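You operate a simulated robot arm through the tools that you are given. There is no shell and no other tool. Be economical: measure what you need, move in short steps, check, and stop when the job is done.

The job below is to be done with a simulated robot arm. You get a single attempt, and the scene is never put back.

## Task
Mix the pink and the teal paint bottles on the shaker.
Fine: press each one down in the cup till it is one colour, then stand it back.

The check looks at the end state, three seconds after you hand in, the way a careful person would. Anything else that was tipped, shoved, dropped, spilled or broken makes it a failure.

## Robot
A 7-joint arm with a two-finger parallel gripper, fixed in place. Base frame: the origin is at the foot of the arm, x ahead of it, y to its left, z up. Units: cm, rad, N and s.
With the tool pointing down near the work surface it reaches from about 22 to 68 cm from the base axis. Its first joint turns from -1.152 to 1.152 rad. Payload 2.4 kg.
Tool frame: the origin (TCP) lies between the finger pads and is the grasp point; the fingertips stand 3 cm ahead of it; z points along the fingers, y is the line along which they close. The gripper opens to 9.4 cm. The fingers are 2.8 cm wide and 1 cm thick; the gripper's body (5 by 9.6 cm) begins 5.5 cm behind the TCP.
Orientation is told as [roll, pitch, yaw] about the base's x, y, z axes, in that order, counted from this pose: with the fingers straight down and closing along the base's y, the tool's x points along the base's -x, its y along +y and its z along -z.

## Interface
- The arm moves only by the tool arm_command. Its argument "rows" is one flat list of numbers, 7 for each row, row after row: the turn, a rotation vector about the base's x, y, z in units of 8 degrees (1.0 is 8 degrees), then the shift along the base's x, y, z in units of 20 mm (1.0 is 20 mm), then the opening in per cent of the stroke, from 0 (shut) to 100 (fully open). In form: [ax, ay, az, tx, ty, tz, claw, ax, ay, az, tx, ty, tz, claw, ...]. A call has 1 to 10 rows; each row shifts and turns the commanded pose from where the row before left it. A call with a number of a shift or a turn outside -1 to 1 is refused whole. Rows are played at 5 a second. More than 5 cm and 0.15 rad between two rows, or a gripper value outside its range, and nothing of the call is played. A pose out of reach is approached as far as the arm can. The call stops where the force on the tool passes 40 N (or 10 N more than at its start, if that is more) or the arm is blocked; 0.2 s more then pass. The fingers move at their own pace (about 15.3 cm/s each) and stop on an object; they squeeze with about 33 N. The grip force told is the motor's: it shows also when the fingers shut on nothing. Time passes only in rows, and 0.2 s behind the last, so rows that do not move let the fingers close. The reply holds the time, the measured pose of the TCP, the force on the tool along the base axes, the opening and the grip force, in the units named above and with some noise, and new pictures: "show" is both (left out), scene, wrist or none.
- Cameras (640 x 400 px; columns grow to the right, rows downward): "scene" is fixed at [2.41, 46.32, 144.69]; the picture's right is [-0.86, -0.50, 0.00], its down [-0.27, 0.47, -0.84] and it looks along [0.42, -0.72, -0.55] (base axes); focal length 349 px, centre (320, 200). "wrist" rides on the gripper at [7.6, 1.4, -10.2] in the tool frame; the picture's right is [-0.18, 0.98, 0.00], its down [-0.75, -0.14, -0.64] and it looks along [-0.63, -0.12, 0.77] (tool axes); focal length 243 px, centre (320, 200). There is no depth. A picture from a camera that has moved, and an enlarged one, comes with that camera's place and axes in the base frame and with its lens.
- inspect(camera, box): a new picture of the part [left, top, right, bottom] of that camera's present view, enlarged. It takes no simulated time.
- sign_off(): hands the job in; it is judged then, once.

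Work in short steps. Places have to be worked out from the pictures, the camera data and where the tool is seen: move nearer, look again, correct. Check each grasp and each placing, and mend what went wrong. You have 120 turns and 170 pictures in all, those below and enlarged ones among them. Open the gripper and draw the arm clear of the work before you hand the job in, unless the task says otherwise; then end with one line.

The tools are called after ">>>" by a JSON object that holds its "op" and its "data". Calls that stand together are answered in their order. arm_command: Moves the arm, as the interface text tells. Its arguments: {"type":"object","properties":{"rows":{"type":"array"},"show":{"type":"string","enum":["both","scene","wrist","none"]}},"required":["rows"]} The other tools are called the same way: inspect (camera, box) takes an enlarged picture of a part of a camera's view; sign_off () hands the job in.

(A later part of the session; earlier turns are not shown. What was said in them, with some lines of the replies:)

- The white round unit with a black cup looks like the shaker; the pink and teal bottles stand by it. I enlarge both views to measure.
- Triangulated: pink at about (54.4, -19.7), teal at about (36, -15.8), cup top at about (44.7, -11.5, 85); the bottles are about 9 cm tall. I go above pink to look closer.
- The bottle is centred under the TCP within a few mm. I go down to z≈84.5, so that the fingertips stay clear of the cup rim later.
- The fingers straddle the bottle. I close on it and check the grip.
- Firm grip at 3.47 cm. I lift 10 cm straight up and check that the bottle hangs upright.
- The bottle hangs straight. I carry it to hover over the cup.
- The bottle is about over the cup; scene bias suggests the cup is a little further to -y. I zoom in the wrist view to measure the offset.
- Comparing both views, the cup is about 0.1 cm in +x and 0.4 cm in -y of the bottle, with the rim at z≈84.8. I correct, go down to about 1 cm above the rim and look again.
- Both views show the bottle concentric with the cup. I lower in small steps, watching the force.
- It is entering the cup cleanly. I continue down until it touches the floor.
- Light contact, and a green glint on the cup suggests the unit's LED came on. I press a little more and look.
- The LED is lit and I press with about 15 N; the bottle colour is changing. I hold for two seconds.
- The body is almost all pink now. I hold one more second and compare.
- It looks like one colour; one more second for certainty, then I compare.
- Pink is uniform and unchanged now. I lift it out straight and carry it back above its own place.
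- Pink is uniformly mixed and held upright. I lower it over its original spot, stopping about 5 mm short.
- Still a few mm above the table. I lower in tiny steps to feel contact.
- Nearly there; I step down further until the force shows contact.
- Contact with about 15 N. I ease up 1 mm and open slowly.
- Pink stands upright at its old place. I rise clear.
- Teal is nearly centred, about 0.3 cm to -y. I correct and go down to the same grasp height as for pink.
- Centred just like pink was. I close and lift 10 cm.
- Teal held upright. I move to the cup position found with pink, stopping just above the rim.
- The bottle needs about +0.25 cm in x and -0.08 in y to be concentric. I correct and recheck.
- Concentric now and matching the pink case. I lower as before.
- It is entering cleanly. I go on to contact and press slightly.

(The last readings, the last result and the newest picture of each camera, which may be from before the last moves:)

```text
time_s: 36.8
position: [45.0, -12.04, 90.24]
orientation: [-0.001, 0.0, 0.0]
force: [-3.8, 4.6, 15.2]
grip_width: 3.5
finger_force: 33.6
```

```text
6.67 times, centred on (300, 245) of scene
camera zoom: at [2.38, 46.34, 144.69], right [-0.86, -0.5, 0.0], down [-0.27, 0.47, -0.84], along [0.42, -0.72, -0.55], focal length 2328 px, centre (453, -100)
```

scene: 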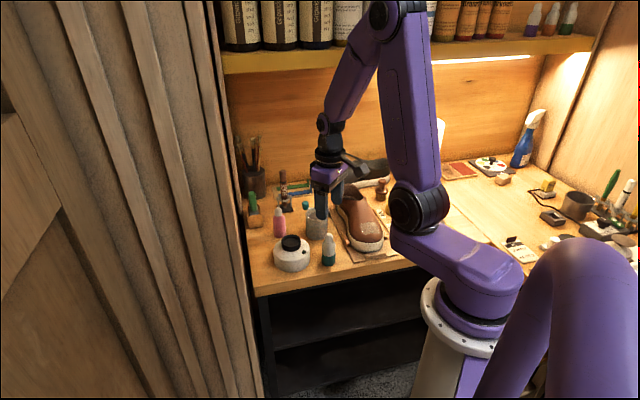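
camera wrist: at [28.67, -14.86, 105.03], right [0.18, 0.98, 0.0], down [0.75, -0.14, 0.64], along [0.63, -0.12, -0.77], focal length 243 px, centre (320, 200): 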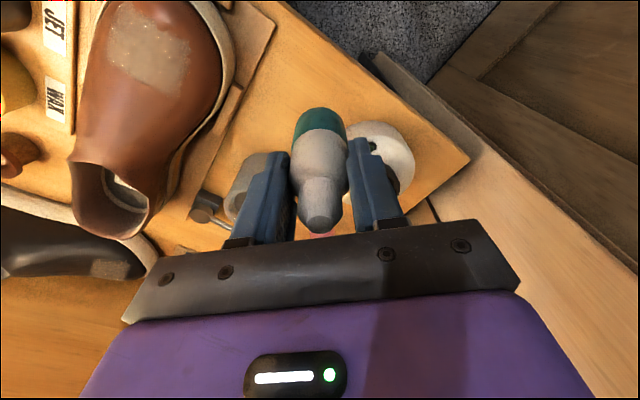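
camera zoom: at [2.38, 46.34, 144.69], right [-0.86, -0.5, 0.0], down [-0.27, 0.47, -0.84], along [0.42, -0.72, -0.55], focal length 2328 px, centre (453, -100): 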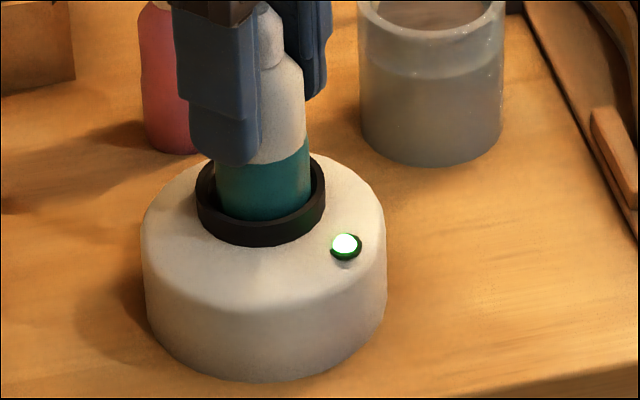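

LED lit at about 15 N. I hold about 3.5 s as with pink, then check.

>>> {"op": "arm_command", "data": {"rows": [0, 0, 0, 0, 0, 0, 20, 0, 0, 0, 0, 0, 0, 20, 0, 0, 0, 0, 0, 0, 20, 0, 0, 0, 0, 0, 0, 20, 0, 0, 0, 0, 0, 0, 20, 0, 0, 0, 0, 0, 0, 20, 0, 0, 0, 0, 0, 0, 20, 0, 0, 0, 0, 0, 0, 20, 0, 0, 0, 0, 0, 0, 20, 0, 0, 0, 0, 0, 0, 20], "show": "none"}}

>>> {"op": "arm_command", "data": {"rows": [0, 0, 0, 0, 0, 0, 20, 0, 0, 0, 0, 0, 0, 20, 0, 0, 0, 0, 0, 0, 20, 0, 0, 0, 0, 0, 0, 20, 0, 0, 0, 0, 0, 0, 20, 0, 0, 0, 0, 0, 0, 20, 0, 0, 0, 0, 0, 0, 20], "show": "none"}}

>>> {"op": "inspect", "data": {"camera": "scene", "box": [265, 210, 325, 250]}}

>>> {"op": "inspect", "data": {"camera": "wrist", "box": [240, 90, 400, 250]}}

```text
time_s: 39.0
position: [45.06, -12.03, 90.22]
orientation: [0.0, -0.002, -0.001]
force: [-0.6, 2.4, 13.6]
grip_width: 3.46
finger_force: 33.0
```

```text
time_s: 40.6
position: [45.06, -12.02, 90.19]
orientation: [-0.001, -0.001, -0.001]
force: [1.1, -0.4, 12.9]
grip_width: 3.49
finger_force: 33.1
```

```text
10.00 times, centred on (295, 230) of scene
camera zoom: at [2.39, 46.32, 144.69], right [-0.86, -0.5, 0.0], down [-0.27, 0.47, -0.84], along [0.42, -0.72, -0.55], focal length 3492 px, centre (570, -100)
```

zoom: 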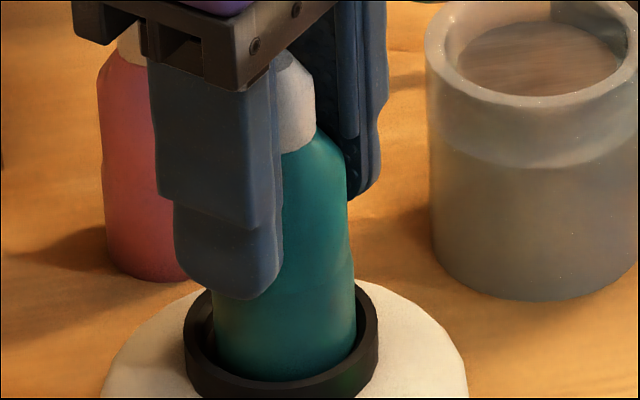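

```text
2.50 times, centred on (320, 170) of wrist
camera zoom: at [37.45, -10.57, 100.4], right [0.18, 0.98, 0.0], down [0.75, -0.14, 0.64], along [0.63, -0.12, -0.77], focal length 606 px, centre (320, 275)
```

zoom: 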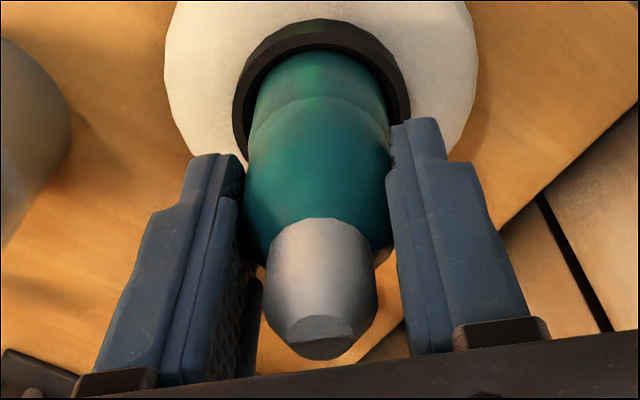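

A faint seam remains; pink had about 5.5 s, so I hold 2 s longer.

>>> {"op": "arm_command", "data": {"rows": [0, 0, 0, 0, 0, 0, 20, 0, 0, 0, 0, 0, 0, 20, 0, 0, 0, 0, 0, 0, 20, 0, 0, 0, 0, 0, 0, 20, 0, 0, 0, 0, 0, 0, 20, 0, 0, 0, 0, 0, 0, 20, 0, 0, 0, 0, 0, 0, 20, 0, 0, 0, 0, 0, 0, 20, 0, 0, 0, 0, 0, 0, 20, 0, 0, 0, 0, 0, 0, 20], "show": "none"}}

>>> {"op": "inspect", "data": {"camera": "scene", "box": [265, 210, 325, 250]}}

>>> {"op": "inspect", "data": {"camera": "wrist", "box": [240, 90, 400, 250]}}

```text
time_s: 42.8
position: [45.11, -12.01, 90.22]
orientation: [0.001, -0.001, 0.0]
force: [1.4, -1.0, 11.3]
grip_width: 3.49
finger_force: 33.0
```

```text
10.00 times, centred on (295, 230) of scene
camera zoom: at [2.39, 46.32, 144.69], right [-0.86, -0.5, 0.0], down [-0.27, 0.47, -0.84], along [0.42, -0.72, -0.55], focal length 3492 px, centre (570, -100)
```

zoom: 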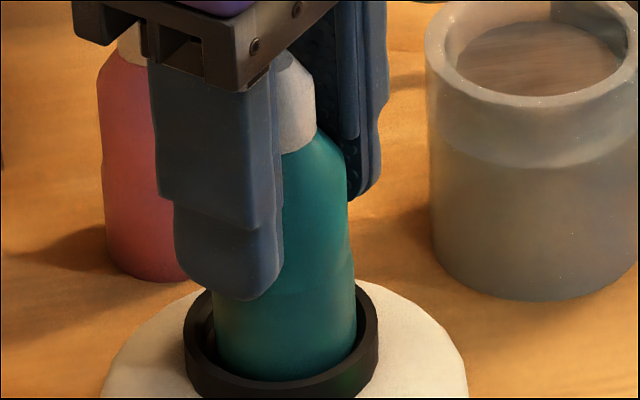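

```text
2.50 times, centred on (320, 170) of wrist
camera zoom: at [37.44, -10.56, 100.39], right [0.18, 0.98, 0.0], down [0.75, -0.14, 0.64], along [0.63, -0.12, -0.77], focal length 606 px, centre (320, 275)
```

zoom: 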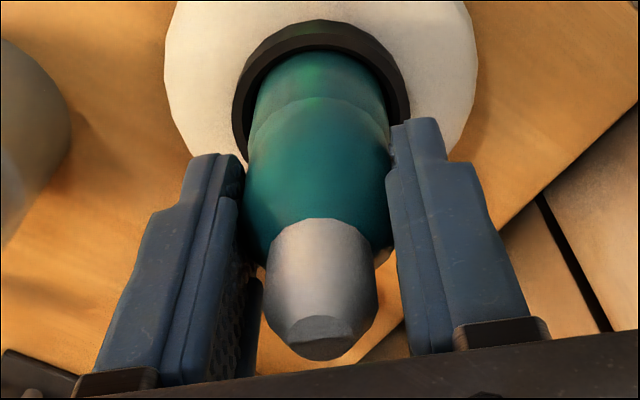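

Unchanged, so the seam is only shape; teal is one colour. I lift it out and carry it back above its spot.

>>> {"op": "arm_command", "data": {"rows": [0, 0, 0, 0, 0, 0.35, 20, 0, 0, 0, 0, 0, 0.5, 20, 0, 0, 0, 0, 0, 0.75, 20, 0, 0, 0, 0, 0, 0.7, 20, 0, 0, 0, -0.89, -0.437, 0, 20, 0, 0, 0, -0.89, -0.437, 0, 20, 0, 0, 0, -0.89, -0.437, 0, 20, 0, 0, 0, -0.89, -0.437, 0, 20, 0, 0, 0, -0.89, -0.437, 0, 20, 0, 0, 0, 0, 0, 0, 20], "show": "none"}}

>>> {"op": "inspect", "data": {"camera": "scene", "box": [230, 170, 390, 270]}}

```text
time_s: 45.0
position: [36.15, -16.22, 94.84]
orientation: [0.0, 0.001, 0.0]
force: [1.3, -0.1, -1.0]
grip_width: 3.49
finger_force: 32.5
```

```text
4.00 times, centred on (310, 220) of scene
camera zoom: at [2.41, 46.32, 144.69], right [-0.86, -0.5, 0.0], down [-0.27, 0.47, -0.84], along [0.42, -0.72, -0.55], focal length 1397 px, centre (360, 120)
```

zoom: 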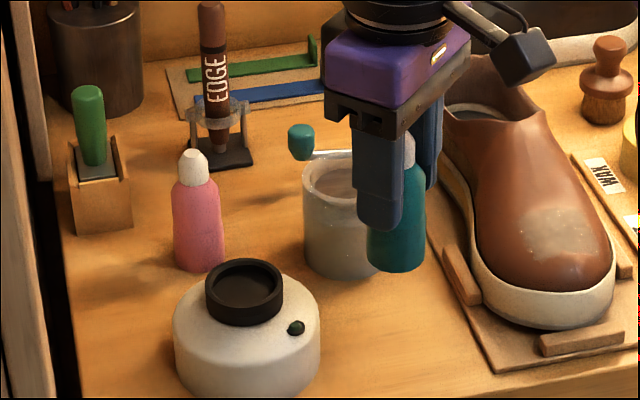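

Teal is held upright over its place and the pink bottle stands well. I lower 9.6 cm, then feel for contact.

>>> {"op": "arm_command", "data": {"rows": [0, 0, 0, 0, 0, -0.9, 20, 0, 0, 0, 0, 0, -1, 20, 0, 0, 0, 0, 0, -1, 20, 0, 0, 0, 0, 0, -1, 20, 0, 0, 0, 0, 0, -0.6, 20, 0, 0, 0, 0, 0, -0.2, 20, 0, 0, 0, 0, 0, -0.1, 20, 0, 0, 0, 0, 0, 0, 20], "show": "none"}}

>>> {"op": "inspect", "data": {"camera": "scene", "box": [295, 210, 375, 270]}}

```text
time_s: 46.8
position: [36.32, -16.25, 85.12]
orientation: [0.001, 0.0, 0.0]
force: [-0.9, -0.4, -1.3]
grip_width: 3.5
finger_force: 33.2
```

```text
6.67 times, centred on (335, 240) of scene
camera zoom: at [2.41, 46.32, 144.69], right [-0.86, -0.5, 0.0], down [-0.27, 0.47, -0.84], along [0.42, -0.72, -0.55], focal length 2328 px, centre (220, -67)
```

zoom: 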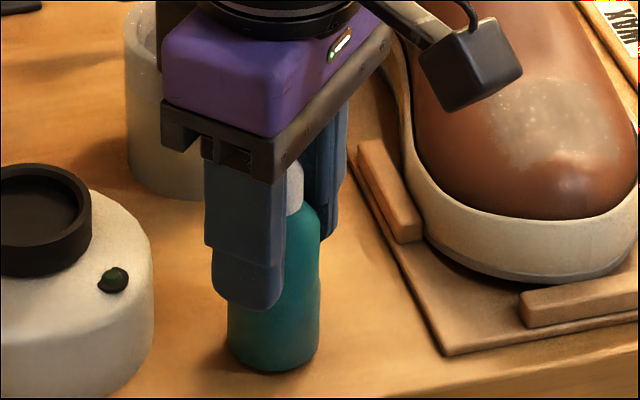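

Just above the table. I step down finely to contact.

>>> {"op": "arm_command", "data": {"rows": [0, 0, 0, 0, 0, -0.06, 20, 0, 0, 0, 0, 0, -0.05, 20, 0, 0, 0, 0, 0, 0, 20], "show": "none"}}

```text
time_s: 47.6
position: [36.21, -16.31, 84.91]
orientation: [0.0, -0.002, 0.0]
force: [0.7, -0.4, -1.7]
grip_width: 3.52
finger_force: 33.0
```

>>> {"op": "arm_command", "data": {"rows": [0, 0, 0, 0, 0, -0.05, 20, 0, 0, 0, 0, 0, 0, 20], "show": "none"}}

```text
time_s: 48.2
position: [36.09, -16.23, 84.88]
orientation: [0.0, -0.001, 0.0]
force: [-0.1, -0.4, -1.9]
grip_width: 3.49
finger_force: 32.9
```

No contact force yet; another small step.

>>> {"op": "arm_command", "data": {"rows": [0, 0, 0, 0, 0, -0.05, 20, 0, 0, 0, 0, 0, 0, 20], "show": "none"}}

>>> {"op": "inspect", "data": {"camera": "scene", "box": [295, 210, 375, 270]}}

```text
time_s: 48.8
position: [36.09, -16.22, 84.8]
orientation: [0.0, 0.001, 0.0]
force: [-4.6, 0.4, 21.1]
grip_width: 3.49
finger_force: 32.6
```

```text
6.67 times, centred on (335, 240) of scene
camera zoom: at [2.37, 46.33, 144.69], right [-0.86, -0.5, 0.0], down [-0.27, 0.47, -0.84], along [0.42, -0.72, -0.55], focal length 2328 px, centre (220, -67)
```

zoom: 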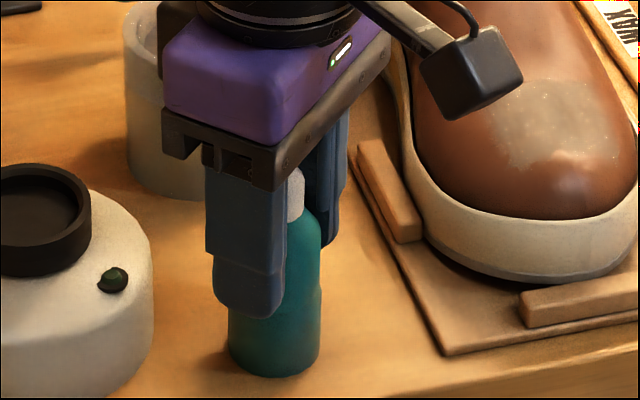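

It is on the table now. I ease up 1 mm, open and rise straight up.

>>> {"op": "arm_command", "data": {"rows": [0, 0, 0, 0, 0, 0.05, 20, 0, 0, 0, 0, 0, 0, 20, 0, 0, 0, 0, 0, 0, 42, 0, 0, 0, 0, 0, 0, 60, 0, 0, 0, 0, 0, 0, 70, 0, 0, 0, 0, 0, 0, 70], "show": "wrist"}}

```text
time_s: 50.2
position: [36.13, -16.33, 84.93]
orientation: [0.0, -0.001, 0.0]
force: [0.6, -0.3, 0.4]
grip_width: 6.56
finger_force: 0.0
camera wrist: at [28.57, -14.79, 95.13], right [0.18, 0.98, 0.0], down [0.75, -0.14, 0.64], along [0.63, -0.12, -0.77], focal length 243 px, centre (320, 200)
```

wrist: 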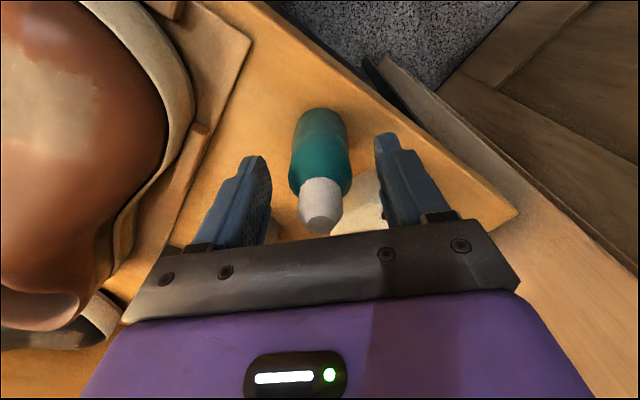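

Teal stands free between the open fingers. I rise clear.

>>> {"op": "arm_command", "data": {"rows": [0, 0, 0, 0, 0, 0.6, 70, 0, 0, 0, 0, 0, 1, 70, 0, 0, 0, 0, 0, 1, 70, 0, 0, 0, 0, 0, 1, 70, 0, 0, 0, 0, 0, 1, 70, 0, 0, 0, 0, 0, 1, 70, 0, 0, 0, 0, 0, 1, 70, 0, 0, 0, 0, 0, 1, 70, 0, 0, 0, 0, 0, 1, 90, 0, 0, 0, 0, 0, 1, 90]}}

>>> {"op": "inspect", "data": {"camera": "scene", "box": [230, 170, 390, 270]}}

```text
time_s: 52.4
position: [36.11, -15.99, 104.16]
orientation: [0.0, -0.001, 0.001]
force: [-0.3, 0.3, -0.1]
grip_width: 8.47
finger_force: 0.2
camera wrist: at [28.51, -14.62, 114.43], right [0.18, 0.98, 0.0], down [0.75, -0.14, 0.64], along [0.63, -0.12, -0.77], focal length 243 px, centre (320, 200)
```

scene: 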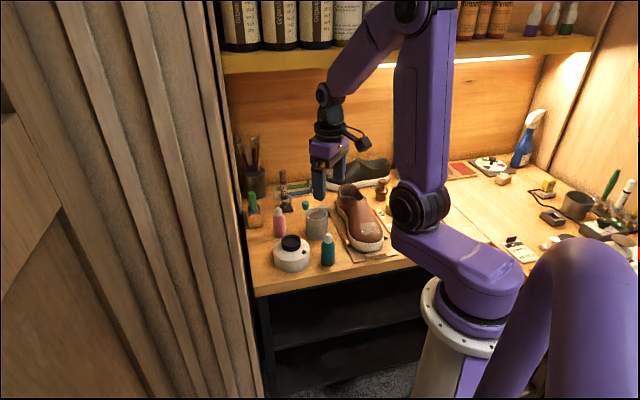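
wrist: 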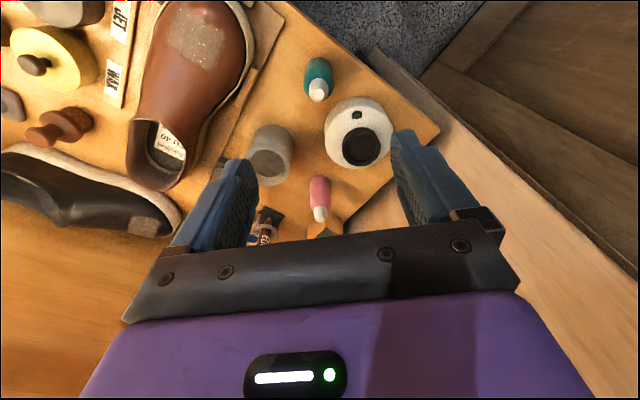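

```text
4.00 times, centred on (310, 220) of scene
camera zoom: at [2.41, 46.32, 144.69], right [-0.86, -0.5, 0.0], down [-0.27, 0.47, -0.84], along [0.42, -0.72, -0.55], focal length 1397 px, centre (360, 120)
```

zoom: 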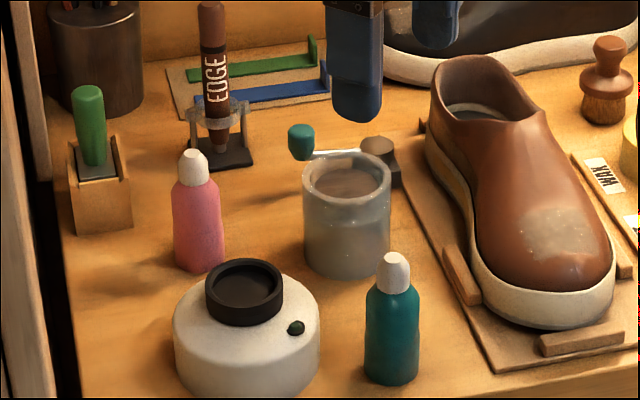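

Both bottles are uniform and upright at their places, the shaker is off, nothing else has moved, and the arm is clear with the gripper open.

>>> {"op": "sign_off", "data": {}}

```text
The job is handed in.
```

The pink and teal bottles were each pressed on the shaker until they were one colour. Both now stand upright where they were, with pink about half a centimetre off its original spot.
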